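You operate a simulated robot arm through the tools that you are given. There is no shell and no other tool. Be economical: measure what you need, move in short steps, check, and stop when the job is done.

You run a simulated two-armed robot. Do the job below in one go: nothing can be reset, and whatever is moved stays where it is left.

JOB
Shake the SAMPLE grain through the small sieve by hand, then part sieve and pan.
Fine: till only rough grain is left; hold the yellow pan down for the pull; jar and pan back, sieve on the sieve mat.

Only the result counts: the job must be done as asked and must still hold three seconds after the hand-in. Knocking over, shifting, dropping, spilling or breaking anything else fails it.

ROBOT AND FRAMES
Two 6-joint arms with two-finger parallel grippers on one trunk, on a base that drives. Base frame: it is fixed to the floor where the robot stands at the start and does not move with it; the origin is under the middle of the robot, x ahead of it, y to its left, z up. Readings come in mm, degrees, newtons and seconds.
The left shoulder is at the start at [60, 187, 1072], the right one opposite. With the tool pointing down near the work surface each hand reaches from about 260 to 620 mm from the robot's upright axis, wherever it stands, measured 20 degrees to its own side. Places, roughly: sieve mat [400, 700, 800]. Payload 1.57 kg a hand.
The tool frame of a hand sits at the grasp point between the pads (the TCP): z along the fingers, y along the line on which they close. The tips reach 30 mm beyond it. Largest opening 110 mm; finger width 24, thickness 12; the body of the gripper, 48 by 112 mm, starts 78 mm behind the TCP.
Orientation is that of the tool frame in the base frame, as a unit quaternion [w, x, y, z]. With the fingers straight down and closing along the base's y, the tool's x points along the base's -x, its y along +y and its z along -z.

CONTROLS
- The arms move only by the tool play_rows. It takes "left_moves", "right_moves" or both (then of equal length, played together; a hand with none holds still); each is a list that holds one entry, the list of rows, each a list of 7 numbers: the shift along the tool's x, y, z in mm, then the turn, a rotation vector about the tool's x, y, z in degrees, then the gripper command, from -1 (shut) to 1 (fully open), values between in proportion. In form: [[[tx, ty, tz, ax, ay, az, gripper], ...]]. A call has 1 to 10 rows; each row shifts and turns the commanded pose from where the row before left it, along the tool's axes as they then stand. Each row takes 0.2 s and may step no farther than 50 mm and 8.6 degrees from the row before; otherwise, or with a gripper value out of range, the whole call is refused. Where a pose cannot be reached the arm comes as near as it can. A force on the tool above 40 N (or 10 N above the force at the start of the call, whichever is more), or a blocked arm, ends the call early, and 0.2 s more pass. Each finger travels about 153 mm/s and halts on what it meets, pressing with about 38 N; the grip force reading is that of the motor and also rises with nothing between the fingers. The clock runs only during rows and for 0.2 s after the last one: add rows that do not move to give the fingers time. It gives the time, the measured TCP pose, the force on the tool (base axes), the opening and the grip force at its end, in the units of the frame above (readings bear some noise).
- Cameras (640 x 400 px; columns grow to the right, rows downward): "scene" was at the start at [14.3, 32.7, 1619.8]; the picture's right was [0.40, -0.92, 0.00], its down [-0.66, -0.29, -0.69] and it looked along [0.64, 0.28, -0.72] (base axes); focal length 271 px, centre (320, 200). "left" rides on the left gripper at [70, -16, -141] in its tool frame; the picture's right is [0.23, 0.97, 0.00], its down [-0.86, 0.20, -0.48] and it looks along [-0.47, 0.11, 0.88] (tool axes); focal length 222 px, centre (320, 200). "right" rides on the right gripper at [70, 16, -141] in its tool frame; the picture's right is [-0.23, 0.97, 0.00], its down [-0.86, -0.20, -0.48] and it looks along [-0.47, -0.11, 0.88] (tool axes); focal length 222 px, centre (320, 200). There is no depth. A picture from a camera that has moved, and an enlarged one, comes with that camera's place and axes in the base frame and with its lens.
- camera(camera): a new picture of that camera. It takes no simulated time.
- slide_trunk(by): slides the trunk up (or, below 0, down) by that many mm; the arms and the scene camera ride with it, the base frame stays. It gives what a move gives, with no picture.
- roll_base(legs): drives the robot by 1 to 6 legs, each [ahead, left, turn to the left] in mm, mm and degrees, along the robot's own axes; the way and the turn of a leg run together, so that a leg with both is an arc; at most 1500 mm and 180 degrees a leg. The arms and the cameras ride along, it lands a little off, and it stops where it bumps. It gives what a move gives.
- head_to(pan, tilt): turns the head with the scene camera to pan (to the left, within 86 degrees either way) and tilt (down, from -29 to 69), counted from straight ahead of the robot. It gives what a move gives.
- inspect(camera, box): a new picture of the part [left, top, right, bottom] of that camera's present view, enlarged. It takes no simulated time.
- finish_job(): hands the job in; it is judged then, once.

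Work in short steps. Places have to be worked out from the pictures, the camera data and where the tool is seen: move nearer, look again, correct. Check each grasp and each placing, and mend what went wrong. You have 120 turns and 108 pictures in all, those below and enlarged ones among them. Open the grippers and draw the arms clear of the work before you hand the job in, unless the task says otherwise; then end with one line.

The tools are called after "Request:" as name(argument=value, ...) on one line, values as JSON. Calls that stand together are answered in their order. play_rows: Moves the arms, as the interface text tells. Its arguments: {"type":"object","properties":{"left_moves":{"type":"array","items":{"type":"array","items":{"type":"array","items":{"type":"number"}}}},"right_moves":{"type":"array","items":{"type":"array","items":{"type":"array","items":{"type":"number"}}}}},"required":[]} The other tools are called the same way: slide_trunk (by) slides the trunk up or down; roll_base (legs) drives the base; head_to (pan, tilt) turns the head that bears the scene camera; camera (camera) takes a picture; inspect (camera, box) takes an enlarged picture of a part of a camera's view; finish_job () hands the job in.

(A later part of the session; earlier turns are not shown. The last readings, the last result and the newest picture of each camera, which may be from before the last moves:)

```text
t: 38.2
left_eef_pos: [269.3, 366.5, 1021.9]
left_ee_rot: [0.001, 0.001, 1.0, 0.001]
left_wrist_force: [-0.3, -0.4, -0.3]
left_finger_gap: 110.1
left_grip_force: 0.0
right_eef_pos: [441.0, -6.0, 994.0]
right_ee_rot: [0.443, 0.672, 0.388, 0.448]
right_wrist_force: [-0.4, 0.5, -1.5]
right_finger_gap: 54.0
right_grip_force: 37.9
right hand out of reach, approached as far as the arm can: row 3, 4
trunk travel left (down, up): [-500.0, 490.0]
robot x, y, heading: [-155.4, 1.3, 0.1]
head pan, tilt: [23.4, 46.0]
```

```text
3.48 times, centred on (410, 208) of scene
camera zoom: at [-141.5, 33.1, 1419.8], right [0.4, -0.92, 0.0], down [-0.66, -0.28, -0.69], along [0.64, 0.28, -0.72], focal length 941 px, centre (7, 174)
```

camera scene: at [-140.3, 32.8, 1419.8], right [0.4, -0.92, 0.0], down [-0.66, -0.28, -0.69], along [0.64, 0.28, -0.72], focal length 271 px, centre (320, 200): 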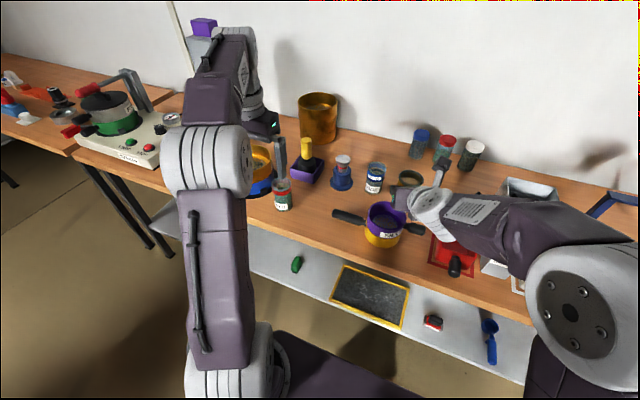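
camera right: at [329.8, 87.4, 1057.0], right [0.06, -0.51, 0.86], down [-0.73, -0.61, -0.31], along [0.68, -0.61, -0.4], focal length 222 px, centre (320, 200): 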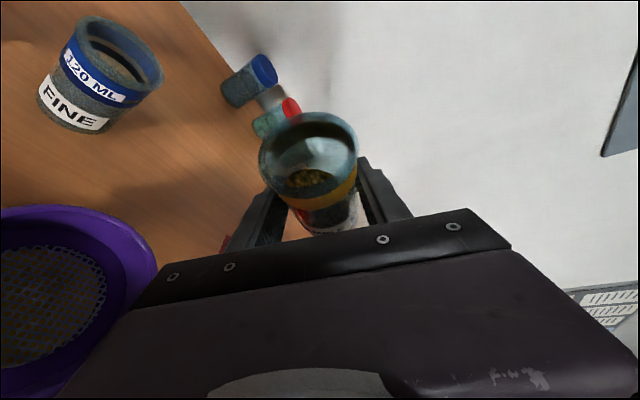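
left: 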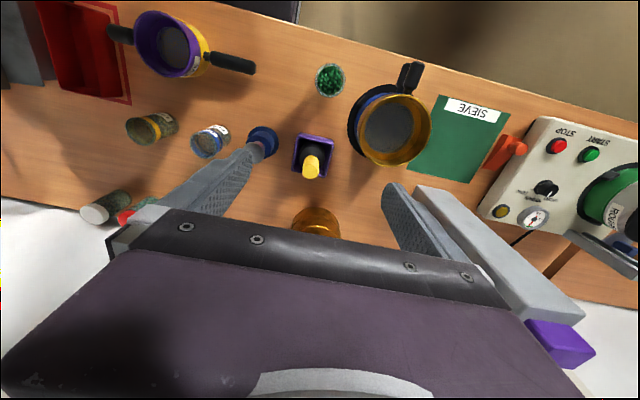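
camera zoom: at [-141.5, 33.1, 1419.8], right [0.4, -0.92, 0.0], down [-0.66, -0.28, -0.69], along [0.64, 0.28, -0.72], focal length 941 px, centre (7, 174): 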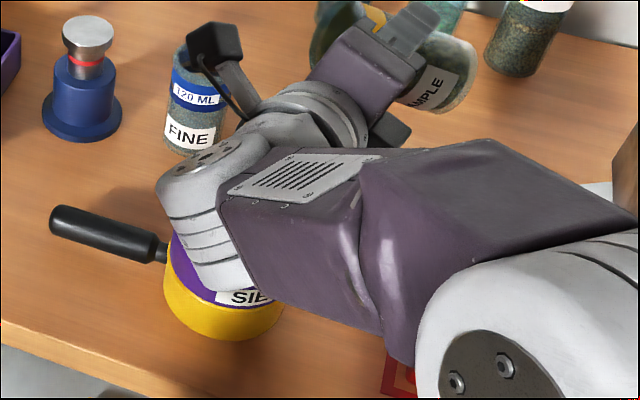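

The wrist hit its limit at 71° (nothing spilled), and the tool now points nearly horizontal. A pure roll about the tool axis will finish the pour. I'll use the base to place the jar beside the sieve with the arm posture unchanged.

Request:
roll_base(legs=[[-56, 33, 0]])

Request:
slide_trunk(by=-25)

Request:
camera(camera="scene")

Request:
camera(camera="right")

```text
t: 39.2
left_eef_pos: [213.8, 397.9, 1021.4]
left_ee_rot: [0.0, 0.0, 1.0, -0.001]
left_wrist_force: [0.3, 0.1, 0.2]
left_finger_gap: 109.8
left_grip_force: 0.2
right_eef_pos: [385.2, 26.0, 995.1]
right_ee_rot: [0.443, 0.673, 0.388, 0.448]
right_wrist_force: [0.9, 0.3, -1.2]
right_finger_gap: 53.8
right_grip_force: 38.5
trunk travel left (down, up): [-500.0, 490.0]
robot x, y, heading: [-212.3, 35.5, 0.0]
head pan, tilt: [23.4, 46.0]
```

```text
t: 39.9
left_eef_pos: [215.2, 397.8, 996.5]
left_ee_rot: [-0.002, 0.001, 1.0, 0.0]
left_wrist_force: [-0.1, 0.5, -0.2]
left_finger_gap: 109.9
left_grip_force: 0.2
right_eef_pos: [387.2, 25.5, 967.9]
right_ee_rot: [0.441, 0.673, 0.388, 0.448]
right_wrist_force: [-0.5, 1.3, -1.2]
right_finger_gap: 53.9
right_grip_force: 37.8
trunk travel left (down, up): [-475.0, 515.0]
robot x, y, heading: [-209.5, 33.9, -0.3]
head pan, tilt: [23.4, 46.0]
```

```text
74 pictures are left
camera scene: at [-196.2, 64.8, 1394.8], right [0.4, -0.92, 0.0], down [-0.66, -0.28, -0.69], along [0.64, 0.27, -0.72], focal length 271 px, centre (320, 200)
```

scene: 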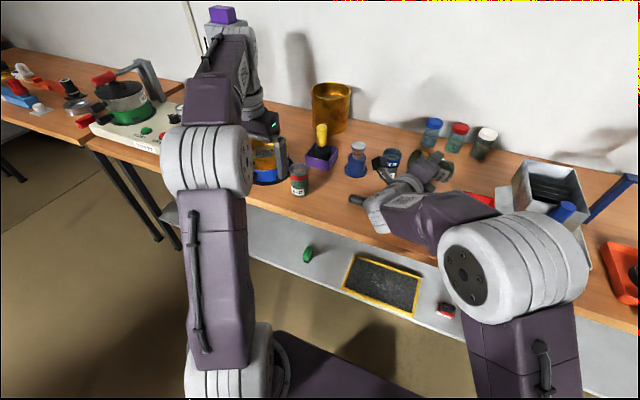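

```text
73 pictures are left
camera right: at [274.8, 118.9, 1031.7], right [0.06, -0.51, 0.86], down [-0.73, -0.61, -0.31], along [0.68, -0.61, -0.41], focal length 222 px, centre (320, 200)
```

right: 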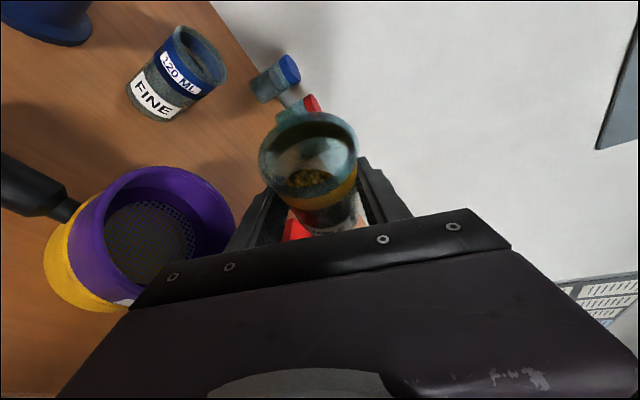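

The sieve centre is re-measured at about (362, 65), and the mouth will end up just over it. I'll lower 20 mm and start rolling.

Request:
slide_trunk(by=-20)

Request:
play_rows(right_moves=[[[0, 0, 0, 0, 0, -5, -0.3], [0, 0, 0, 0, 0, -5, -0.3], [0, 0, 0, 0, 0, -5, -0.3], [0, 0, 0, 0, 0, -5, -0.3], [0, 0, 0, 0, 0, 0, -0.3]]])

Request:
camera(camera="right")

```text
t: 40.6
left_eef_pos: [215.3, 397.9, 976.8]
left_ee_rot: [0.0, 0.001, 1.0, 0.0]
left_wrist_force: [0.2, 0.6, 0.6]
left_finger_gap: 110.0
left_grip_force: 0.2
right_eef_pos: [385.8, 25.6, 949.4]
right_ee_rot: [0.442, 0.673, 0.387, 0.449]
right_wrist_force: [-0.6, 0.8, -1.1]
right_finger_gap: 54.0
right_grip_force: 37.9
trunk travel left (down, up): [-455.0, 535.0]
robot x, y, heading: [-208.4, 31.7, -0.1]
head pan, tilt: [23.4, 46.0]
```

```text
t: 41.8
left_eef_pos: [215.6, 397.3, 975.9]
left_ee_rot: [-0.001, 0.001, 1.0, 0.001]
left_wrist_force: [0.2, 0.3, -0.1]
left_finger_gap: 110.1
left_grip_force: 0.0
right_eef_pos: [386.7, 24.0, 949.3]
right_ee_rot: [0.513, 0.595, 0.5, 0.364]
right_wrist_force: [0.2, -0.5, -1.5]
right_finger_gap: 54.0
right_grip_force: 37.5
trunk travel left (down, up): [-455.0, 535.0]
robot x, y, heading: [-207.8, 36.4, -0.0]
head pan, tilt: [23.4, 46.0]
```

```text
72 pictures are left
camera right: at [271.8, 127.6, 989.1], right [0.16, -0.19, 0.97], down [-0.7, -0.71, -0.03], along [0.7, -0.67, -0.25], focal length 222 px, centre (320, 200)
```

right: 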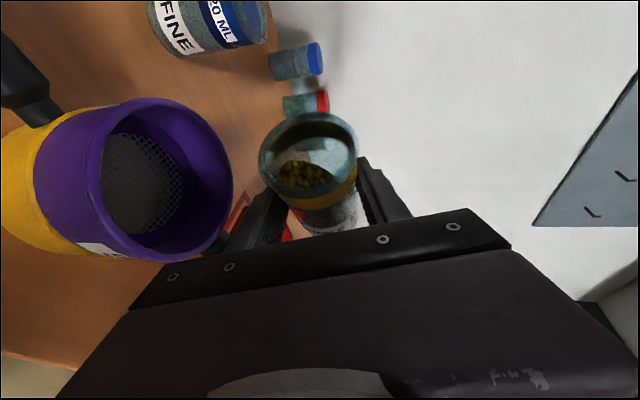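

The grain is starting to slide. I roll further.

Request:
play_rows(right_moves=[[[0, 0, 0, 0, 0, -5, -0.3], [0, 0, 0, 0, 0, -5, -0.3], [0, 0, 0, 0, 0, -4, -0.3], [0, 0, 0, 0, 0, 0, -0.3], [0, 0, 0, 0, 0, 0, -0.3]]])

Request:
camera(camera="right")

```text
t: 43.0
left_eef_pos: [214.9, 399.0, 976.8]
left_ee_rot: [-0.001, 0.001, 1.0, 0.001]
left_wrist_force: [-0.2, 1.5, -0.7]
left_finger_gap: 109.8
left_grip_force: 0.1
right_eef_pos: [386.0, 26.3, 948.1]
right_ee_rot: [0.554, 0.53, 0.569, 0.299]
right_wrist_force: [0.0, 1.0, -1.9]
right_finger_gap: 53.9
right_grip_force: 38.1
trunk travel left (down, up): [-455.0, 535.0]
robot x, y, heading: [-208.2, 30.3, -0.3]
head pan, tilt: [23.4, 46.0]
```

```text
71 pictures are left
camera right: at [268.6, 129.7, 971.5], right [0.22, 0.04, 0.97], down [-0.66, -0.73, 0.18], along [0.72, -0.68, -0.14], focal length 222 px, centre (320, 200)
```

right: 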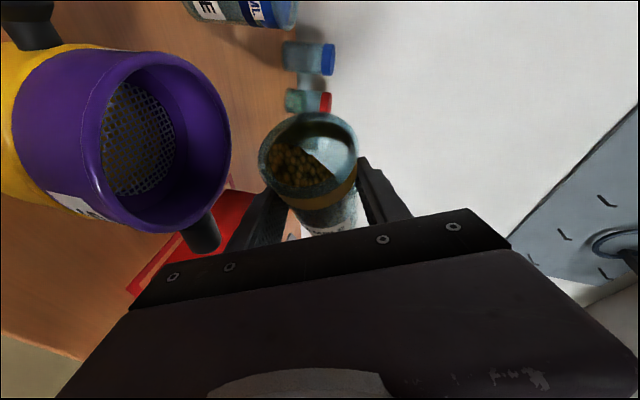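

Request:
play_rows(right_moves=[[[0, 0, 0, 0, 0, -4, -0.3], [0, 0, 0, 0, 0, -4, -0.3], [0, 0, 0, 0, 0, 0, -0.3], [0, 0, 0, 0, 0, 0, -0.3], [0, 0, 0, 0, 0, 0, -0.3]]])

Request:
camera(camera="right")

```text
t: 44.2
left_eef_pos: [215.6, 397.0, 976.7]
left_ee_rot: [-0.001, 0.001, 1.0, 0.0]
left_wrist_force: [0.1, 0.2, -0.2]
left_finger_gap: 110.1
left_grip_force: 0.1
right_eef_pos: [387.5, 25.0, 949.5]
right_ee_rot: [0.573, 0.489, 0.604, 0.259]
right_wrist_force: [0.1, -0.3, -1.5]
right_finger_gap: 53.8
right_grip_force: 37.9
trunk travel left (down, up): [-455.0, 535.0]
robot x, y, heading: [-216.0, 32.5, -0.4]
head pan, tilt: [23.4, 46.0]
```

```text
70 pictures are left
camera right: at [266.9, 127.9, 962.6], right [0.25, 0.17, 0.95], down [-0.63, -0.72, 0.3], along [0.74, -0.67, -0.07], focal length 222 px, centre (320, 200)
```

right: 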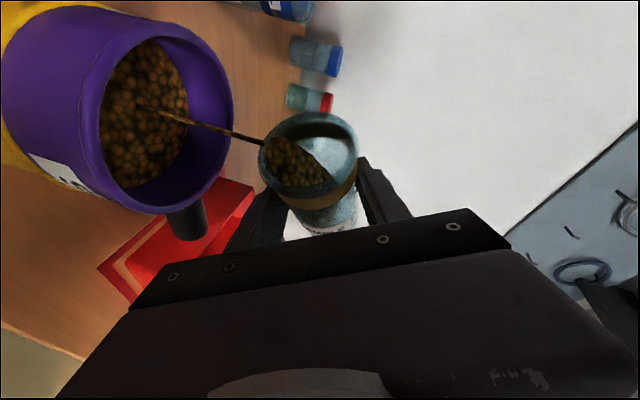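

It is pouring straight into the sieve. I keep rolling gently until the jar is empty.

Request:
play_rows(right_moves=[[[0, 0, 0, 0, 0, -3, -0.3], [0, 0, 0, 0, 0, 0, -0.3], [0, 0, 0, 0, 0, -4, -0.3], [0, 0, 0, 0, 0, 0, -0.3], [0, 0, 0, 0, 0, -4, -0.3], [0, 0, 0, 0, 0, 0, -0.3], [0, 0, 0, 0, 0, -4, -0.3], [0, 0, 0, 0, 0, 0, -0.3]]])

Request:
camera(camera="right")

```text
t: 46.0
left_eef_pos: [215.1, 398.5, 976.5]
left_ee_rot: [0.0, 0.001, 1.0, 0.0]
left_wrist_force: [-0.1, -0.1, -0.7]
left_finger_gap: 110.1
left_grip_force: 0.1
right_eef_pos: [387.3, 24.9, 948.6]
right_ee_rot: [0.602, 0.407, 0.663, 0.183]
right_wrist_force: [0.3, -0.6, -1.3]
right_finger_gap: 53.5
right_grip_force: 37.6
trunk travel left (down, up): [-455.0, 535.0]
robot x, y, heading: [-210.9, 34.1, -0.1]
head pan, tilt: [23.4, 46.0]
```

```text
69 pictures are left
camera right: at [261.4, 122.5, 945.2], right [0.3, 0.42, 0.86], down [-0.56, -0.65, 0.51], along [0.77, -0.64, 0.04], focal length 222 px, centre (320, 200)
```

right: 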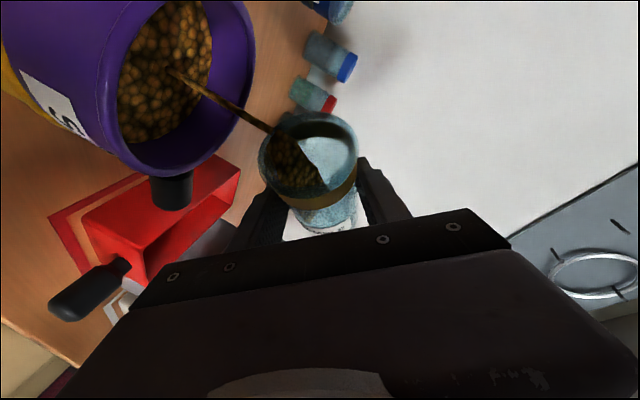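

Request:
play_rows(right_moves=[[[0, 0, 0, 0, 0, -4, -0.3], [0, 0, 0, 0, 0, 0, -0.3], [0, 0, 0, 0, 0, -4, -0.3], [0, 0, 0, 0, 0, 0, -0.3], [0, 0, 0, 0, 0, -4, -0.3], [0, 0, 0, 0, 0, 0, -0.3], [0, 0, 0, 0, 0, 0, -0.3], [0, 0, 0, 0, 0, 0, -0.3], [0, 0, 0, 0, 0, 0, -0.3], [0, 0, 0, 0, 0, 0, -0.3]]])

Request:
camera(camera="right")

```text
t: 48.2
left_eef_pos: [214.9, 399.2, 975.8]
left_ee_rot: [0.0, 0.001, 1.0, 0.0]
left_wrist_force: [-0.1, -0.4, 0.4]
left_finger_gap: 109.9
left_grip_force: 0.1
right_eef_pos: [386.0, 25.3, 948.2]
right_ee_rot: [0.618, 0.335, 0.701, 0.12]
right_wrist_force: [0.3, 0.2, -0.2]
right_finger_gap: 53.9
right_grip_force: 38.1
trunk travel left (down, up): [-455.0, 535.0]
robot x, y, heading: [-211.5, 30.7, -0.4]
head pan, tilt: [23.4, 46.0]
```

```text
68 pictures are left
camera right: at [256.6, 115.3, 932.1], right [0.32, 0.59, 0.74], down [-0.51, -0.56, 0.66], along [0.8, -0.59, 0.12], focal length 222 px, centre (320, 200)
```

right: 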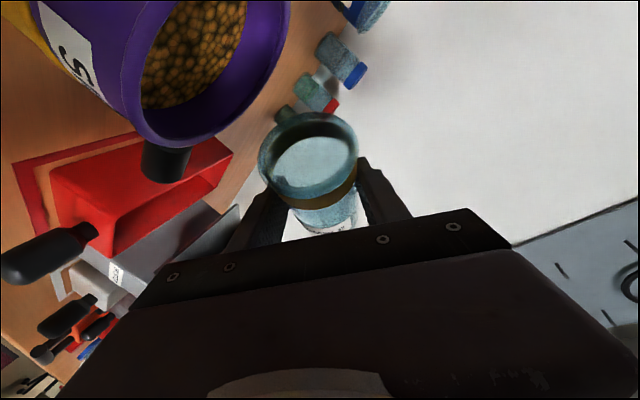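

The jar is empty. I'll undo in order: roll back 69°, trunk up 45, base back.

Request:
play_rows(right_moves=[[[0, 0, 0, 0, 0, 8.5, -0.3], [0, 0, 0, 0, 0, 8.5, -0.3], [0, 0, 0, 0, 0, 8.5, -0.3], [0, 0, 0, 0, 0, 8.5, -0.3], [0, 0, 0, 0, 0, 8.5, -0.3], [0, 0, 0, 0, 0, 8.5, -0.3], [0, 0, 0, 0, 0, 8.5, -0.3], [0, 0, 0, 0, 0, 8.5, -0.3], [0, 0, 0, 0, 0, 1, -0.3], [0, 0, 0, 0, 0, 0, -0.3]]])

Request:
slide_trunk(by=45)

Request:
roll_base(legs=[[56, -33, 0]])

Request:
play_rows(right_moves=[[[0, 0, 0, 4.6, 0, 6.5, -0.3], [0, 0, 0, 4.6, 0, 6.5, -0.3], [0, 0, 0, 4.6, 0, 6.5, -0.3], [0, 0, 0, 4.6, 0, 6.5, -0.3], [0, 0, 0, 4.6, 0, 6.5, -0.3], [0, 0, 0, 4.6, 0, 6.5, -0.3], [0, 0, 0, 4.6, 0, 6.5, -0.3], [0, 0, 0, 4.6, 0, 6.5, -0.3], [0, 0, 0, 4.6, 0, 6.5, -0.3], [0, 0, 0, 0, 0, 0, -0.3]]])

Request:
camera(camera="right")

```text
t: 50.4
left_eef_pos: [214.9, 398.3, 976.5]
left_ee_rot: [0.0, 0.001, 1.0, 0.001]
left_wrist_force: [0.4, -0.1, 0.8]
left_finger_gap: 110.1
left_grip_force: 0.1
right_eef_pos: [386.1, 24.7, 947.8]
right_ee_rot: [0.442, 0.673, 0.388, 0.448]
right_wrist_force: [0.8, -0.2, -1.9]
right_finger_gap: 53.6
right_grip_force: 37.8
trunk travel left (down, up): [-455.0, 535.0]
robot x, y, heading: [-210.5, 29.8, -0.3]
head pan, tilt: [23.4, 46.0]
```

```text
t: 51.3
left_eef_pos: [215.7, 399.1, 1021.0]
left_ee_rot: [-0.001, 0.001, 1.0, 0.0]
left_wrist_force: [0.0, -1.0, 0.5]
left_finger_gap: 109.9
left_grip_force: 0.1
right_eef_pos: [386.6, 25.8, 993.5]
right_ee_rot: [0.442, 0.673, 0.389, 0.447]
right_wrist_force: [0.0, -0.3, -0.4]
right_finger_gap: 53.5
right_grip_force: 38.4
trunk travel left (down, up): [-500.0, 490.0]
robot x, y, heading: [-212.8, 32.8, -0.0]
head pan, tilt: [23.4, 46.0]
```

```text
t: 52.3
left_eef_pos: [271.0, 365.8, 1022.1]
left_ee_rot: [0.0, 0.0, 1.0, 0.0]
left_wrist_force: [0.1, -0.3, -0.2]
left_finger_gap: 109.9
left_grip_force: 0.1
right_eef_pos: [442.5, -5.9, 993.6]
right_ee_rot: [0.441, 0.673, 0.389, 0.448]
right_wrist_force: [0.6, -1.0, -0.5]
right_finger_gap: 53.3
right_grip_force: 37.9
trunk travel left (down, up): [-500.0, 490.0]
robot x, y, heading: [-155.4, 1.2, 0.3]
head pan, tilt: [23.4, 46.0]
```

```text
t: 54.5
left_eef_pos: [268.2, 365.8, 1022.2]
left_ee_rot: [-0.001, -0.001, 1.0, -0.001]
left_wrist_force: [-0.5, 0.4, -0.1]
left_finger_gap: 110.1
left_grip_force: 0.0
right_eef_pos: [431.1, 7.5, 985.9]
right_ee_rot: [-0.078, 0.88, 0.142, 0.447]
right_wrist_force: [-0.2, -1.6, -2.0]
right_finger_gap: 53.5
right_grip_force: 37.8
right hand out of reach, approached as far as the arm can: row 9
trunk travel left (down, up): [-500.0, 490.0]
robot x, y, heading: [-156.1, -1.3, 0.1]
head pan, tilt: [23.4, 46.0]
```

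```text
67 pictures are left
camera right: at [367.4, -33.2, 1125.7], right [0.18, -0.96, -0.19], down [-0.91, -0.09, -0.41], along [0.38, 0.25, -0.89], focal length 222 px, centre (320, 200)
```

right: 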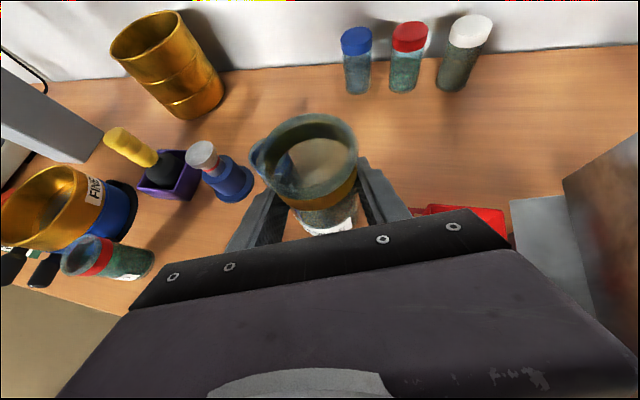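

The jar is upright. I move over its original place and correct the 0.9° pitch.

Request:
play_rows(right_moves=[[[8.3, 13.2, 31.8, 0, 0.3, 0, -0.3], [8.3, 13.2, 31.8, 0, 0.3, 0, -0.3], [8.3, 13.2, 31.8, 0, 0.3, 0, -0.3], [0, 0, 0, 0, 0, 0, -0.3]]])

```text
t: 55.5
left_eef_pos: [269.4, 367.3, 1022.4]
left_ee_rot: [0.0, -0.001, 1.0, 0.0]
left_wrist_force: [-0.5, -0.3, 0.7]
left_finger_gap: 110.0
left_grip_force: 0.0
right_eef_pos: [503.9, 31.0, 932.2]
right_ee_rot: [-0.079, 0.876, 0.141, 0.454]
right_wrist_force: [0.0, 0.2, -1.6]
right_finger_gap: 53.4
right_grip_force: 37.9
right hand out of reach, approached as far as the arm can: row 1, 2, 3
trunk travel left (down, up): [-500.0, 490.0]
robot x, y, heading: [-156.1, -5.2, -0.1]
head pan, tilt: [23.4, 46.0]
```

Request:
play_rows(right_moves=[[[-8.4, 13.2, 12.3, 0, 0, 0, -0.3], [-8.4, 13.2, 12.3, 0, 0, 0, -0.3], [-8.4, 13.2, 12.3, 0, 0, 0, -0.3], [0, 0, 0, 0, 0, 0, -0.3]]])

```text
t: 56.5
left_eef_pos: [268.1, 366.9, 1020.0]
left_ee_rot: [0.0, -0.001, 1.0, 0.0]
left_wrist_force: [-0.5, 0.6, -0.4]
left_finger_gap: 110.0
left_grip_force: 0.1
right_eef_pos: [520.0, 17.8, 897.6]
right_ee_rot: [-0.082, 0.874, 0.142, 0.458]
right_wrist_force: [-0.3, -0.3, -1.8]
right_finger_gap: 53.4
right_grip_force: 37.8
right hand out of reach, approached as far as the arm can: row 1, 2, 3
trunk travel left (down, up): [-500.0, 490.0]
robot x, y, heading: [-154.5, -4.0, 0.1]
head pan, tilt: [23.4, 46.0]
```

I'm at the outer edge of reach here, so I'll bring the base 30 mm ahead and retry.

Request:
play_rows(right_moves=[[[8, 6, -25, 0, 0, 0, -0.3], [0, 0, 0, 0, 0, 0, -0.3]]])

Request:
roll_base(legs=[[30, 0, 0]])

```text
t: 57.1
left_eef_pos: [269.4, 367.9, 1022.4]
left_ee_rot: [-0.001, 0.0, 1.0, -0.001]
left_wrist_force: [-0.5, 0.3, 0.2]
left_finger_gap: 109.7
left_grip_force: 0.0
right_eef_pos: [514.2, 12.0, 910.4]
right_ee_rot: [-0.087, 0.874, 0.146, 0.455]
right_wrist_force: [-0.3, -0.1, -0.2]
right_finger_gap: 53.6
right_grip_force: 38.0
right hand out of reach, approached as far as the arm can: row 1
trunk travel left (down, up): [-500.0, 490.0]
robot x, y, heading: [-154.5, -1.3, 0.1]
head pan, tilt: [23.4, 46.0]
```

```text
t: 57.9
left_eef_pos: [298.9, 366.8, 1021.3]
left_ee_rot: [0.0, -0.001, 1.0, 0.0]
left_wrist_force: [0.2, -0.4, 0.1]
left_finger_gap: 110.1
left_grip_force: 0.1
right_eef_pos: [542.8, 11.2, 910.9]
right_ee_rot: [-0.088, 0.875, 0.145, 0.454]
right_wrist_force: [0.0, 0.2, -1.4]
right_finger_gap: 53.7
right_grip_force: 38.2
trunk travel left (down, up): [-500.0, 490.0]
robot x, y, heading: [-123.8, 0.8, 0.1]
head pan, tilt: [23.4, 46.0]
```

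Request:
play_rows(right_moves=[[[-17, 4.4, 2.7, -0.93, 0, 0, -0.3], [-17, 4.4, 2.7, -0.93, 0, 0, -0.3], [0, 0, 0, 0, 0, 0, -0.3]]])

```text
t: 58.7
left_eef_pos: [298.4, 367.6, 1021.3]
left_ee_rot: [0.0, -0.001, 1.0, 0.001]
left_wrist_force: [0.5, -0.4, -0.4]
left_finger_gap: 110.0
left_grip_force: 0.0
right_eef_pos: [536.6, 11.3, 900.1]
right_ee_rot: [-0.085, 0.874, 0.144, 0.457]
right_wrist_force: [-0.3, 0.0, -0.5]
right_finger_gap: 53.7
right_grip_force: 37.4
right hand out of reach, approached as far as the arm can: row 1, 2
trunk travel left (down, up): [-500.0, 490.0]
robot x, y, heading: [-126.4, -0.7, 0.0]
head pan, tilt: [23.4, 46.0]
```

Still clipped. Coming in along the tool axis worked before, so I'll go back to the earlier base spot and approach on that same line.

Request:
play_rows(right_moves=[[[-9.5, 4.2, -30.6, 0, 0, 0, -0.3], [-9.5, 4.2, -30.6, 0, 0, 0, -0.3], [-9.5, 4.2, -30.6, 0, 0, 0, -0.3], [0, 0, 0, -1.5, 0, 0, -0.3], [0, 0, 0, 0, 0, 0, -0.3]]])

Request:
camera(camera="scene")

```text
t: 59.9
left_eef_pos: [299.5, 366.7, 1021.6]
left_ee_rot: [0.0, -0.001, 1.0, 0.001]
left_wrist_force: [0.3, -0.3, -0.4]
left_finger_gap: 110.0
left_grip_force: 0.0
right_eef_pos: [454.8, -35.5, 932.1]
right_ee_rot: [-0.074, 0.875, 0.139, 0.457]
right_wrist_force: [0.0, 0.1, -1.8]
right_finger_gap: 53.6
right_grip_force: 37.6
right hand out of reach, approached as far as the arm can: row 1
trunk travel left (down, up): [-500.0, 490.0]
robot x, y, heading: [-127.7, -2.4, -0.1]
head pan, tilt: [23.4, 46.0]
```

```text
66 pictures are left
camera scene: at [-112.1, 32.4, 1419.8], right [0.4, -0.92, 0.0], down [-0.66, -0.29, -0.69], along [0.64, 0.28, -0.72], focal length 271 px, centre (320, 200)
```

scene: 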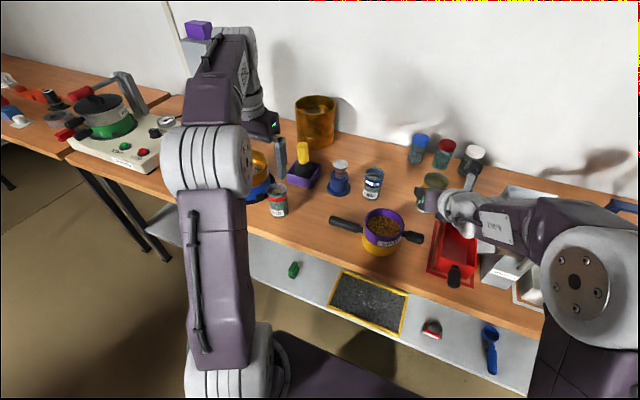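

Pose reached with nearly the right orientation. I approach along the line to 6 mm above the original grasp height.

Request:
play_rows(right_moves=[[[-5.4, -2.1, 29.2, 0, 0, 0, -0.3], [-5.4, -2.1, 29.2, 0, 0, 0, -0.3], [-5.4, -2.1, 29.2, 0, 0, 0, -0.3], [-5.4, -2.1, 29.2, 0, 0, 0, -0.3], [0, 0, 0, 0, 0, 0, -0.3]]])

Request:
camera(camera="right")

```text
t: 61.1
left_eef_pos: [297.8, 367.3, 1021.9]
left_ee_rot: [-0.001, 0.0, 1.0, 0.0]
left_wrist_force: [-0.6, -0.1, 0.1]
left_finger_gap: 110.0
left_grip_force: 0.1
right_eef_pos: [548.0, -23.8, 855.9]
right_ee_rot: [-0.066, 0.877, 0.134, 0.457]
right_wrist_force: [-0.6, 0.2, -1.1]
right_finger_gap: 54.0
right_grip_force: 38.2
right hand out of reach, approached as far as the arm can: row 1, 2
trunk travel left (down, up): [-500.0, 490.0]
robot x, y, heading: [-128.9, -3.7, 0.3]
head pan, tilt: [23.4, 46.0]
```

```text
65 pictures are left
camera right: at [479.8, -61.1, 992.7], right [0.16, -0.97, -0.18], down [-0.9, -0.07, -0.43], along [0.4, 0.23, -0.89], focal length 222 px, centre (320, 200)
```

right: 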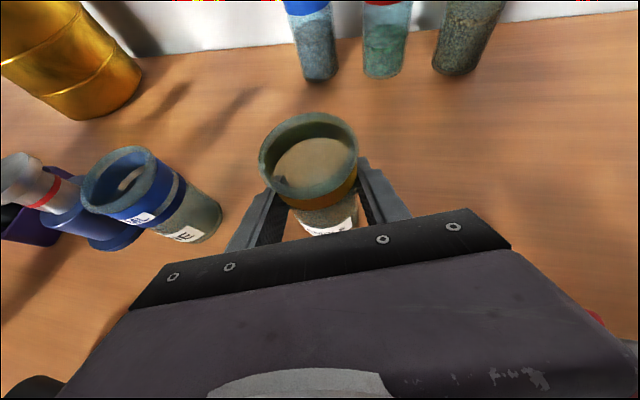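

The clipping comes from the near side, but base and trunk can do the last millimetres with the arm posture kept. I need (-17, +22) and then down.

Request:
roll_base(legs=[[-17, 22, 0]])

Request:
play_rows(right_moves=[[[0, 0, 0, 1, 0, 0, -0.3], [0, 0, 0, 0, 0, 0, -0.3]]])

```text
t: 61.9
left_eef_pos: [281.4, 389.3, 1021.6]
left_ee_rot: [0.001, -0.001, 1.0, 0.0]
left_wrist_force: [-0.1, 0.8, 0.2]
left_finger_gap: 109.7
left_grip_force: 0.1
right_eef_pos: [532.5, -1.3, 854.8]
right_ee_rot: [-0.066, 0.877, 0.135, 0.457]
right_wrist_force: [-0.4, 0.5, -0.6]
right_finger_gap: 53.6
right_grip_force: 38.4
trunk travel left (down, up): [-500.0, 490.0]
robot x, y, heading: [-145.8, 19.0, 0.1]
head pan, tilt: [23.4, 46.0]
```

```text
t: 62.5
left_eef_pos: [280.9, 390.3, 1020.7]
left_ee_rot: [0.0, -0.001, 1.0, 0.001]
left_wrist_force: [-0.2, 0.5, -0.4]
left_finger_gap: 109.9
left_grip_force: 0.1
right_eef_pos: [531.4, -1.1, 855.0]
right_ee_rot: [-0.072, 0.876, 0.138, 0.456]
right_wrist_force: [0.1, -0.2, -0.1]
right_finger_gap: 53.5
right_grip_force: 37.8
trunk travel left (down, up): [-500.0, 490.0]
robot x, y, heading: [-145.8, 19.3, 0.1]
head pan, tilt: [23.4, 46.0]
```

Excellent: [531.4, -1.1, 855] with the original orientation. Lowering 13.5 mm.

Request:
slide_trunk(by=-13.5)

Request:
camera(camera="right")

```text
t: 63.1
left_eef_pos: [280.8, 388.6, 1008.2]
left_ee_rot: [0.0, -0.001, 1.0, 0.001]
left_wrist_force: [0.0, -0.7, 0.9]
left_finger_gap: 110.1
left_grip_force: 0.0
right_eef_pos: [531.1, -1.3, 840.5]
right_ee_rot: [-0.074, 0.876, 0.139, 0.455]
right_wrist_force: [0.4, -0.3, -1.1]
right_finger_gap: 53.5
right_grip_force: 38.5
trunk travel left (down, up): [-487.0, 503.0]
robot x, y, heading: [-141.4, 24.1, 0.1]
head pan, tilt: [23.4, 46.0]
```

```text
64 pictures are left
camera right: at [464.3, -41.1, 978.8], right [0.18, -0.97, -0.19], down [-0.9, -0.08, -0.43], along [0.39, 0.25, -0.89], focal length 222 px, centre (320, 200)
```

right: 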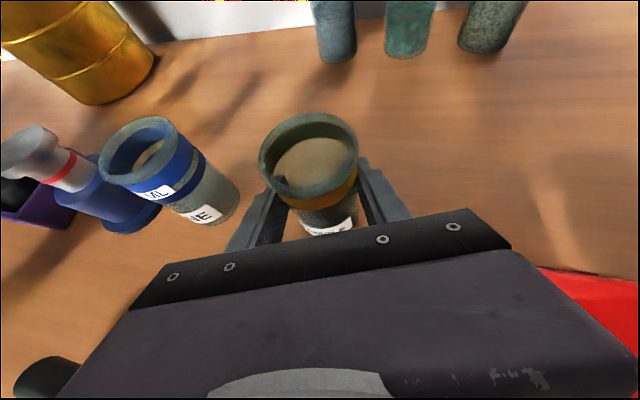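

This matches the grasp view. I open gently to gap ~88, then retract along the tool axis.

Request:
play_rows(right_moves=[[[0, 0, 0, 0, 0, 0, 0.05], [0, 0, 0, 0, 0, 0, 0.3], [0, 0, 0, 0, 0, 0, 0.6], [0, 0, 0, 0, 0, 0, 0.6], [0, 0, -25, 0, 0, 0, 0.6], [0, 0, -25, 0, 0, 0, 0.6], [0, 0, -25, 0, 0, 0, 0.6], [0, 0, -25, 0, 0, 0, 0.6], [0, 0, 0, 0, 0, 0, 0.6]]])

Request:
camera(camera="right")

```text
t: 65.1
left_eef_pos: [280.5, 390.3, 1007.8]
left_ee_rot: [-0.001, -0.001, 1.0, 0.0]
left_wrist_force: [-0.6, -0.6, -0.2]
left_finger_gap: 110.2
left_grip_force: 0.0
right_eef_pos: [453.8, -26.1, 899.0]
right_ee_rot: [-0.073, 0.876, 0.137, 0.456]
right_wrist_force: [0.3, -1.3, -0.2]
right_finger_gap: 88.1
right_grip_force: 0.0
trunk travel left (down, up): [-487.0, 503.0]
robot x, y, heading: [-139.4, 21.5, 0.0]
head pan, tilt: [23.4, 46.0]
```

```text
63 pictures are left
camera right: at [386.3, -66.5, 1036.0], right [0.18, -0.97, -0.19], down [-0.9, -0.08, -0.42], along [0.39, 0.25, -0.89], focal length 222 px, centre (320, 200)
```

right: 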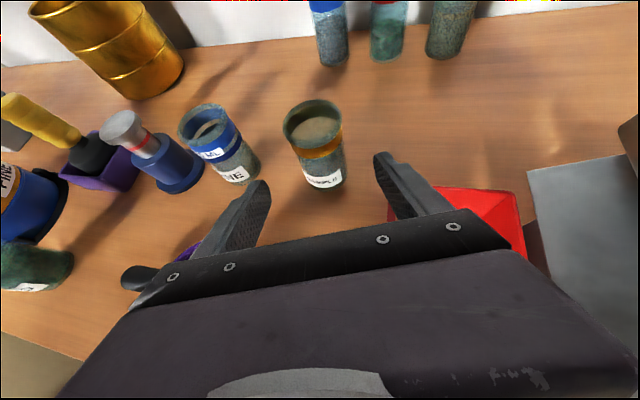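

The jar stands back in its place. Next I raise the trunk and turn both tools straight down, closing along x, for the two handles.

Request:
slide_trunk(by=213)

Request:
play_rows(right_moves=[[[0, 0, 0, 0, -7.83, 0, 0.6], [0, 0, 0, 0, -7.83, 0, 0.6], [0, 0, 0, 0, -7.83, 0, 0.6], [0, 0, 0, 0, -7.83, 0, 0.6], [0, 0, 0, 0, -7.83, 0, 0.6], [0, 0, 0, 0, -7.83, 0, 0.6], [0, 0, 0, 0, -7.83, 0, 0.6], [0, 0, 0, 0, 0, 0, 0.6], [0, 0, 0, 0, 0, 0, 0.6], [0, 0, 0, 0, 0, 0, 0.6]]], left_moves=[[[0, 0, 0, 0, 0, 8.5, 0.6], [0, 0, 0, 0, 0, 8.5, 0.6], [0, 0, 0, 0, 0, 8.5, 0.6], [0, 0, 0, 0, 0, 8.5, 0.6], [0, 0, 0, 0, 0, 8.5, 0.6], [0, 0, 0, 0, 0, 8.5, 0.6], [0, 0, 0, 0, 0, 8.5, 0.6], [0, 0, 0, 0, 0, 8.5, 0.6], [0, 0, 0, 0, 0, 8.5, 0.6], [0, 0, 0, 0, 0, 8.5, 0.6]]])

Request:
play_rows(right_moves=[[[0, 0, 0, 0, 0, -8, 0.6], [0, 0, 0, 0, 0, -8, 0.6], [0, 0, 0, 0, 0, -8, 0.6], [0, 0, 0, 0, 0, -8, 0.6], [0, 0, 0, 0, 0, -8, 0.6], [0, 0, 0, 0, 0, -8, 0.6], [0, 0, 0, 0, 0, -8, 0.6], [0, 0, 0, 0, 0, -8, 0.6], [0, 0, 0, 0, 0, -8, 0.6], [0, 0, 0, 0, 0, 0, 0.6]]], left_moves=[[[0, 0, 0, 0, 0, 5, 0.6], [0, 0, 0, 0, 0, 0, 0.6], [0, 0, 0, 0, 0, 0, 0.6], [0, 0, 0, 0, 0, 0, 0.6], [0, 0, 0, 0, 0, 0, 0.6], [0, 0, 0, 0, 0, 0, 0.6], [0, 0, 0, 0, 0, 0, 0.6], [0, 0, 0, 0, 0, 0, 0.6], [0, 0, 0, 0, 0, 0, 0.6], [0, 0, 0, 0, 0, 0, 0.6]]])

Request:
camera(camera="scene")

```text
t: 67.4
left_eef_pos: [281.3, 389.9, 1221.3]
left_ee_rot: [0.0, -0.001, 1.0, 0.0]
left_wrist_force: [0.0, -0.3, 0.2]
left_finger_gap: 110.0
left_grip_force: 0.1
right_eef_pos: [454.5, -27.2, 1111.2]
right_ee_rot: [-0.074, 0.877, 0.138, 0.455]
right_wrist_force: [-0.7, -0.3, 0.5]
right_finger_gap: 88.4
right_grip_force: 0.1
trunk travel left (down, up): [-700.0, 290.0]
robot x, y, heading: [-141.4, 18.2, 0.1]
head pan, tilt: [23.4, 46.0]
```

```text
t: 69.6
left_eef_pos: [283.0, 388.4, 1219.9]
left_ee_rot: [-0.001, 0.675, 0.737, 0.0]
left_wrist_force: [-0.1, 0.5, -0.8]
left_finger_gap: 87.7
left_grip_force: 0.1
right_eef_pos: [452.0, 13.7, 1121.7]
right_ee_rot: [-0.103, 0.947, 0.199, 0.23]
right_wrist_force: [-0.2, -0.3, 0.4]
right_finger_gap: 88.0
right_grip_force: 0.0
right hand out of reach, approached as far as the arm can: row 1, 2, 3, 4, 5
trunk travel left (down, up): [-700.0, 290.0]
robot x, y, heading: [-143.4, 16.8, 0.4]
head pan, tilt: [23.4, 46.0]
```

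```text
t: 71.8
left_eef_pos: [280.9, 389.3, 1220.8]
left_ee_rot: [0.0, 0.707, 0.708, 0.001]
left_wrist_force: [-1.0, -0.5, -0.1]
left_finger_gap: 88.1
left_grip_force: 0.1
right_eef_pos: [450.4, 13.9, 1121.6]
right_ee_rot: [0.052, 0.648, 0.719, 0.246]
right_wrist_force: [0.3, 0.1, -0.4]
right_finger_gap: 88.2
right_grip_force: 0.1
trunk travel left (down, up): [-700.0, 290.0]
robot x, y, heading: [-144.9, 22.1, -0.1]
head pan, tilt: [23.4, 46.0]
```

```text
62 pictures are left
camera scene: at [-129.0, 54.7, 1619.3], right [0.4, -0.92, 0.0], down [-0.66, -0.29, -0.69], along [0.64, 0.28, -0.72], focal length 271 px, centre (320, 200)
```

scene: 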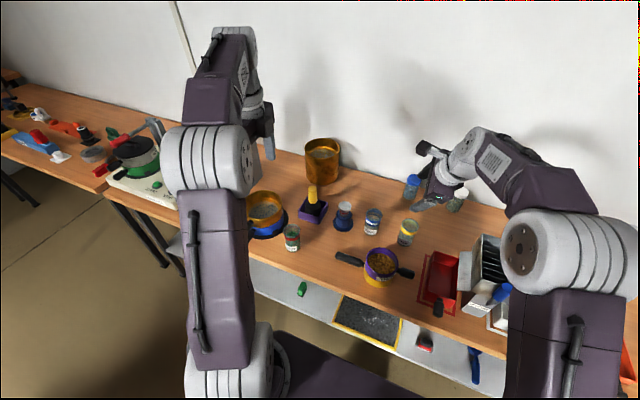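

The right tool is 30° off vertical. I correct it.

Request:
play_rows(right_moves=[[[0, 0, 0, 6.2, -4, 1.47, 0.6], [0, 0, 0, 6.2, -4, 1.47, 0.6], [0, 0, 0, 6.2, -4, 1.47, 0.6], [0, 0, 0, 6.2, -4, 1.47, 0.6], [0, 0, 0, 0, 0, 0, 0.6]]])

Request:
camera(camera="right")

Request:
inspect(camera="scene", box=[320, 200, 440, 300])

Request:
camera(camera="left")

```text
t: 73.0
left_eef_pos: [282.5, 389.4, 1220.8]
left_ee_rot: [-0.001, 0.707, 0.707, -0.001]
left_wrist_force: [0.8, 0.6, 0.2]
left_finger_gap: 87.9
left_grip_force: 0.0
right_eef_pos: [404.7, -1.5, 1106.7]
right_ee_rot: [-0.001, 0.706, 0.708, 0.009]
right_wrist_force: [0.7, -0.2, -0.2]
right_finger_gap: 87.8
right_grip_force: 0.0
right hand out of reach, approached as far as the arm can: row 3, 4
trunk travel left (down, up): [-700.0, 290.0]
robot x, y, heading: [-143.9, 19.7, -0.0]
head pan, tilt: [23.4, 46.0]
```

```text
61 pictures are left
camera right: at [419.3, 66.3, 1248.3], right [0.97, -0.22, 0.01], down [-0.2, -0.86, 0.46], along [-0.1, -0.45, -0.89], focal length 222 px, centre (320, 200)
```

right: 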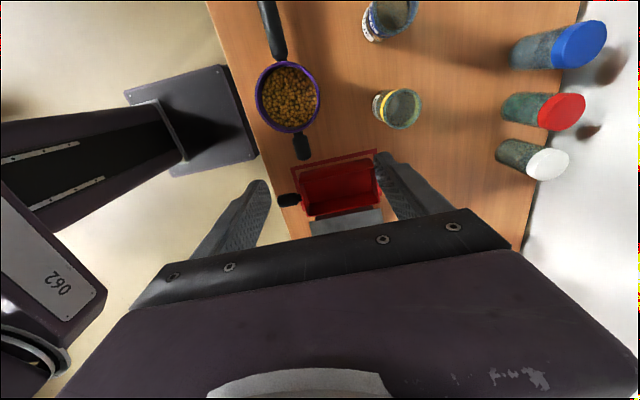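

```text
4.00 times, centred on (380, 250) of scene
camera zoom: at [-127.5, 54.9, 1619.3], right [0.4, -0.92, 0.0], down [-0.66, -0.29, -0.69], along [0.64, 0.28, -0.72], focal length 1082 px, centre (80, 0)
```

zoom: 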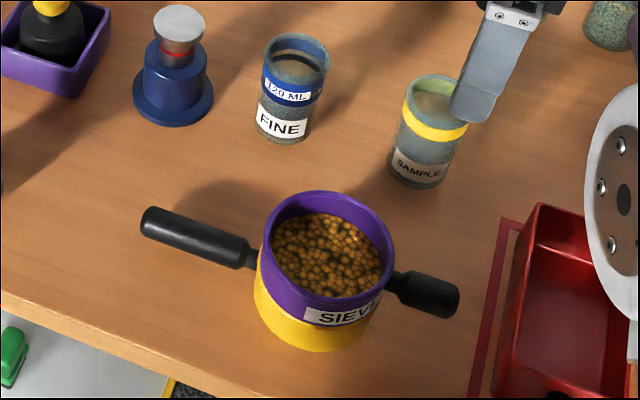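

```text
59 pictures are left
camera left: at [266.5, 459.3, 1361.7], right [0.97, 0.23, 0.0], down [0.2, -0.85, 0.48], along [0.11, -0.47, -0.88], focal length 222 px, centre (320, 200)
```

left: 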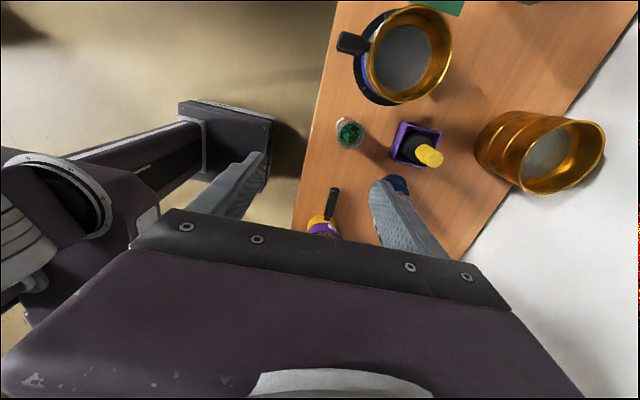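

All the grain is in the sieve and nothing has spilled. The handles measure: sieve handle at about x 368, y -1 to -44, z 862; pan handle tip at about [369, 206, 814]. I bring both hands above them.

Request:
play_rows(right_moves=[[[0, -9.2, 0, 0, 0, 0, 0.2], [-5.6, -9.2, 10, 0, 0, 0, 0.2], [-5.6, -9.2, 39.2, 0, 0, 0, 0.2], [-5.6, -9.2, 39.2, 0, 0, 0, 0.2], [-5.6, 0, 39.2, 0, 0, 0, 0.2], [0, 0, 29, 0, 0, 0, 0.2], [0, 0, 0, 0, 0, 0, 0.2], [0, 0, 0, 0, 0, 0, 0.2], [0, 0, 0, 0, 0, 0, 0.2]]], left_moves=[[[-27.7, 10.8, 33.9, 0, 0, 0, 0.2], [-27.7, 10.8, 33.9, 0, 0, 0, 0.2], [-27.7, 10.8, 33.9, 0, 0, 0, 0.2], [-27.7, 10.8, 33.9, 0, 0, 0, 0.2], [-27.7, 10.8, 33.9, 0, 0, 0, 0.2], [-27.7, 10.8, 33.9, 0, 0, 0, 0.2], [-27.7, 10.8, 33.9, 0, 0, 0, 0.2], [-27.7, 10.8, 33.9, 0, 0, 0, 0.2], [0, 0, 0, 0, 0, 0, 0.2]]])

Request:
camera(camera="right")

Request:
camera(camera="left")

```text
t: 75.0
left_eef_pos: [370.2, 161.9, 952.0]
left_ee_rot: [0.001, 0.706, 0.708, 0.0]
left_wrist_force: [-0.6, 0.2, 0.3]
left_finger_gap: 66.0
left_grip_force: 0.0
right_eef_pos: [365.4, -23.9, 953.1]
right_ee_rot: [-0.002, 0.708, 0.706, -0.004]
right_wrist_force: [0.3, 0.1, 0.4]
right_finger_gap: 65.9
right_grip_force: 0.0
trunk travel left (down, up): [-700.0, 290.0]
robot x, y, heading: [-142.7, 22.5, -0.1]
head pan, tilt: [23.4, 46.0]
```

```text
58 pictures are left
camera right: at [381.4, 44.6, 1093.5], right [0.97, -0.23, -0.01], down [-0.2, -0.85, 0.48], along [-0.12, -0.47, -0.88], focal length 222 px, centre (320, 200)
```

right: 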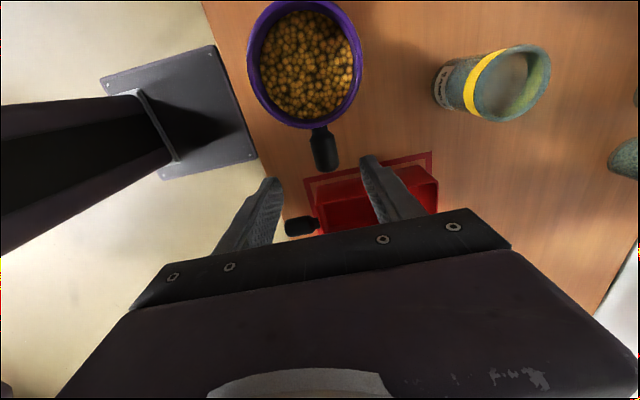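

```text
57 pictures are left
camera left: at [353.9, 231.9, 1092.5], right [0.97, 0.23, 0.0], down [0.2, -0.85, 0.48], along [0.11, -0.47, -0.88], focal length 222 px, centre (320, 200)
```

left: 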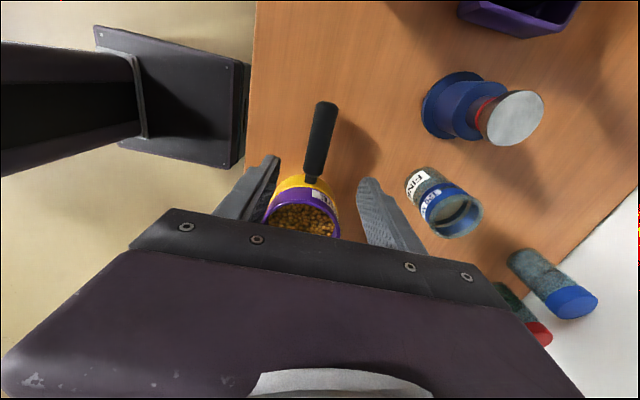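

Both handles are well between the fingers. Going down to grasp height, with small centring shifts.

Request:
play_rows(right_moves=[[[3, 2.6, 0, 0, 0, 0, 0.2], [0, 0, 22.5, 0, 0, 0, 0.2], [0, 0, 22.5, 0, 0, 0, 0.2], [0, 0, 22.5, 0, 0, 0, 0.2], [0, 0, 22.5, 0, 0, 0, 0.2], [0, 0, 0, 0, 0, 0, 0.2]]], left_moves=[[[-10, 0, 0, 0, 0, 0, 0.2], [0, 0, 33, 0, 0, 0, 0.2], [0, 0, 33, 0, 0, 0, 0.2], [0, 0, 33, 0, 0, 0, 0.2], [0, 0, 31, 0, 0, 0, 0.2], [0, 0, 0, 0, 0, 0, 0.2]]])

Request:
camera(camera="right")

Request:
camera(camera="left")

Request:
inspect(camera="scene", box=[300, 190, 460, 310])

```text
t: 76.4
left_eef_pos: [367.5, 155.8, 816.7]
left_ee_rot: [0.0, 0.707, 0.707, 0.0]
left_wrist_force: [-0.3, 0.7, 0.1]
left_finger_gap: 66.1
left_grip_force: 0.1
right_eef_pos: [370.0, -22.3, 860.1]
right_ee_rot: [-0.003, 0.708, 0.707, -0.003]
right_wrist_force: [0.2, 0.3, -0.1]
right_finger_gap: 66.0
right_grip_force: 0.0
trunk travel left (down, up): [-700.0, 290.0]
robot x, y, heading: [-142.1, 24.9, 0.1]
head pan, tilt: [23.4, 46.0]
```

```text
56 pictures are left
camera right: at [385.9, 47.5, 1002.0], right [0.97, -0.23, -0.01], down [-0.2, -0.85, 0.48], along [-0.11, -0.47, -0.88], focal length 222 px, centre (320, 200)
```

right: 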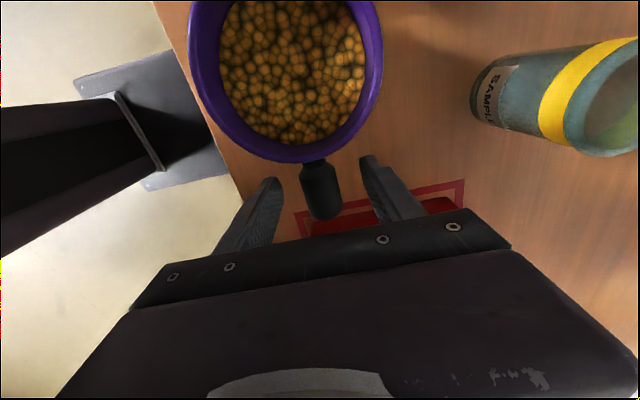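

```text
55 pictures are left
camera left: at [352.1, 226.3, 958.0], right [0.97, 0.23, 0.0], down [0.2, -0.85, 0.48], along [0.11, -0.47, -0.88], focal length 222 px, centre (320, 200)
```

left: 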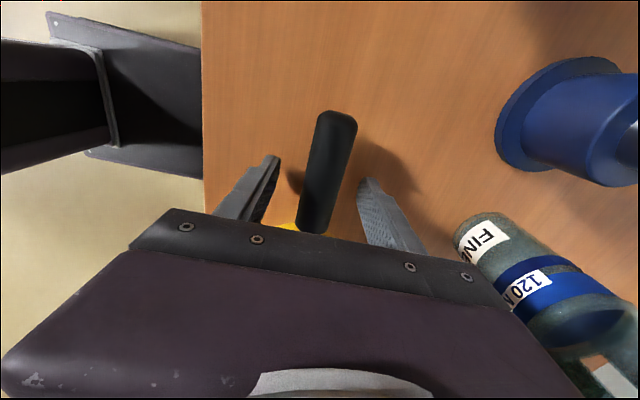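

```text
3.33 times, centred on (380, 250) of scene
camera zoom: at [-129.9, 54.5, 1619.3], right [0.4, -0.92, 0.0], down [-0.66, -0.29, -0.7], along [0.64, 0.28, -0.72], focal length 902 px, centre (120, 33)
```

zoom: 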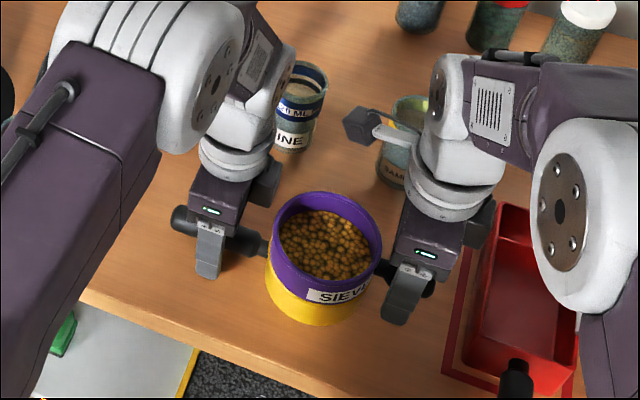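

Both are aligned; the left one needs +4 mm in x. Then I close both grippers.

Request:
play_rows(right_moves=[[[0, -1, 0, 0, 0, 0, 0.2], [0, 0, 0, 0, 0, 0, -0.1], [0, 0, 0, 0, 0, 0, -0.4], [0, 0, 0, 0, 0, 0, -1], [0, 0, 0, 0, 0, 0, -1], [0, 0, 0, 0, 0, 0, -1]]], left_moves=[[[0, 4, 0, 0, 0, 0, 0.2], [0, 0, 0, 0, 0, 0, -0.1], [0, 0, 0, 0, 0, 0, -0.4], [0, 0, 0, 0, 0, 0, -1], [0, 0, 0, 0, 0, 0, -1], [0, 0, 0, 0, 0, 0, -1]]])

Request:
inspect(camera="scene", box=[300, 190, 460, 310])

```text
t: 77.8
left_eef_pos: [371.4, 156.9, 817.6]
left_ee_rot: [0.0, 0.706, 0.708, -0.001]
left_wrist_force: [-4.5, 0.1, 3.6]
left_finger_gap: 26.8
left_grip_force: 37.4
right_eef_pos: [369.0, -20.7, 861.1]
right_ee_rot: [-0.001, 0.707, 0.707, -0.002]
right_wrist_force: [4.5, -0.2, -0.9]
right_finger_gap: 27.2
right_grip_force: 37.9
trunk travel left (down, up): [-700.0, 290.0]
robot x, y, heading: [-143.4, 25.2, 0.3]
head pan, tilt: [23.4, 46.0]
```

```text
3.33 times, centred on (380, 250) of scene
camera zoom: at [-129.1, 54.8, 1619.3], right [0.4, -0.92, 0.0], down [-0.66, -0.29, -0.69], along [0.64, 0.28, -0.72], focal length 902 px, centre (120, 33)
```

zoom: 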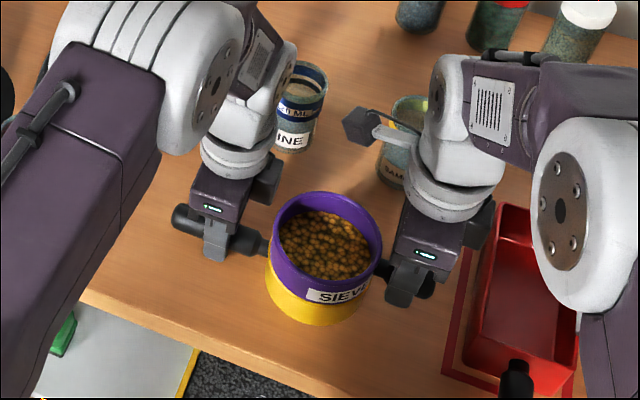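

Both handles are held (gap 27 each). I lift 30 mm together and make a first gentle shake along x.

Request:
play_rows(right_moves=[[[0, 0, -10, 0, 0, 0, -1], [0, 0, -10, 0, 0, 0, -1], [0, 0, -10, 0, 0, 0, -1], [0, 0, 0, 0, 0, 0, -1], [0, 12, 0, 0, 0, 0, -1], [0, -24, 0, 0, 0, 0, -1], [0, 24, 0, 0, 0, 0, -1], [0, -24, 0, 0, 0, 0, -1], [0, 12, 0, 0, 0, 0, -1], [0, 0, 0, 0, 0, 0, -1]]], left_moves=[[[0, 0, -10, 0, 0, 0, -1], [0, 0, -10, 0, 0, 0, -1], [0, 0, -10, 0, 0, 0, -1], [0, 0, 0, 0, 0, 0, -1], [0, 12, 0, 0, 0, 0, -1], [0, -24, 0, 0, 0, 0, -1], [0, 24, 0, 0, 0, 0, -1], [0, -24, 0, 0, 0, 0, -1], [0, 12, 0, 0, 0, 0, -1], [0, 0, 0, 0, 0, 0, -1]]])

Request:
inspect(camera="scene", box=[300, 190, 460, 310])

```text
t: 80.0
left_eef_pos: [372.1, 158.7, 849.5]
left_ee_rot: [0.0, 0.707, 0.708, 0.0]
left_wrist_force: [-3.3, 0.9, -6.7]
left_finger_gap: 27.2
left_grip_force: 38.2
right_eef_pos: [369.9, -19.4, 888.4]
right_ee_rot: [-0.002, 0.707, 0.707, -0.003]
right_wrist_force: [4.8, -1.7, 3.1]
right_finger_gap: 27.0
right_grip_force: 37.5
trunk travel left (down, up): [-700.0, 290.0]
robot x, y, heading: [-143.3, 23.6, 0.0]
head pan, tilt: [23.4, 46.0]
```

```text
3.33 times, centred on (380, 250) of scene
camera zoom: at [-127.2, 54.8, 1619.2], right [0.4, -0.92, 0.0], down [-0.66, -0.29, -0.69], along [0.64, 0.28, -0.72], focal length 902 px, centre (120, 33)
```

zoom: 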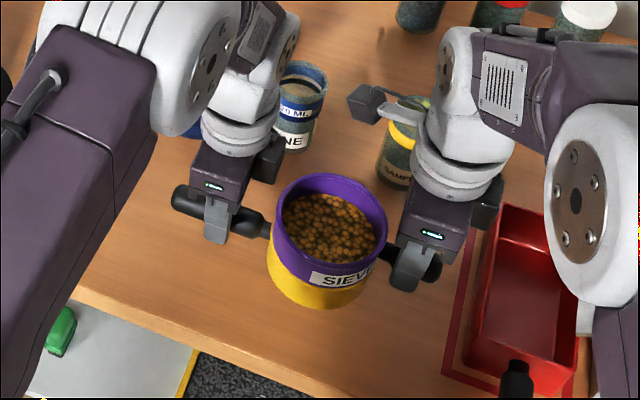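

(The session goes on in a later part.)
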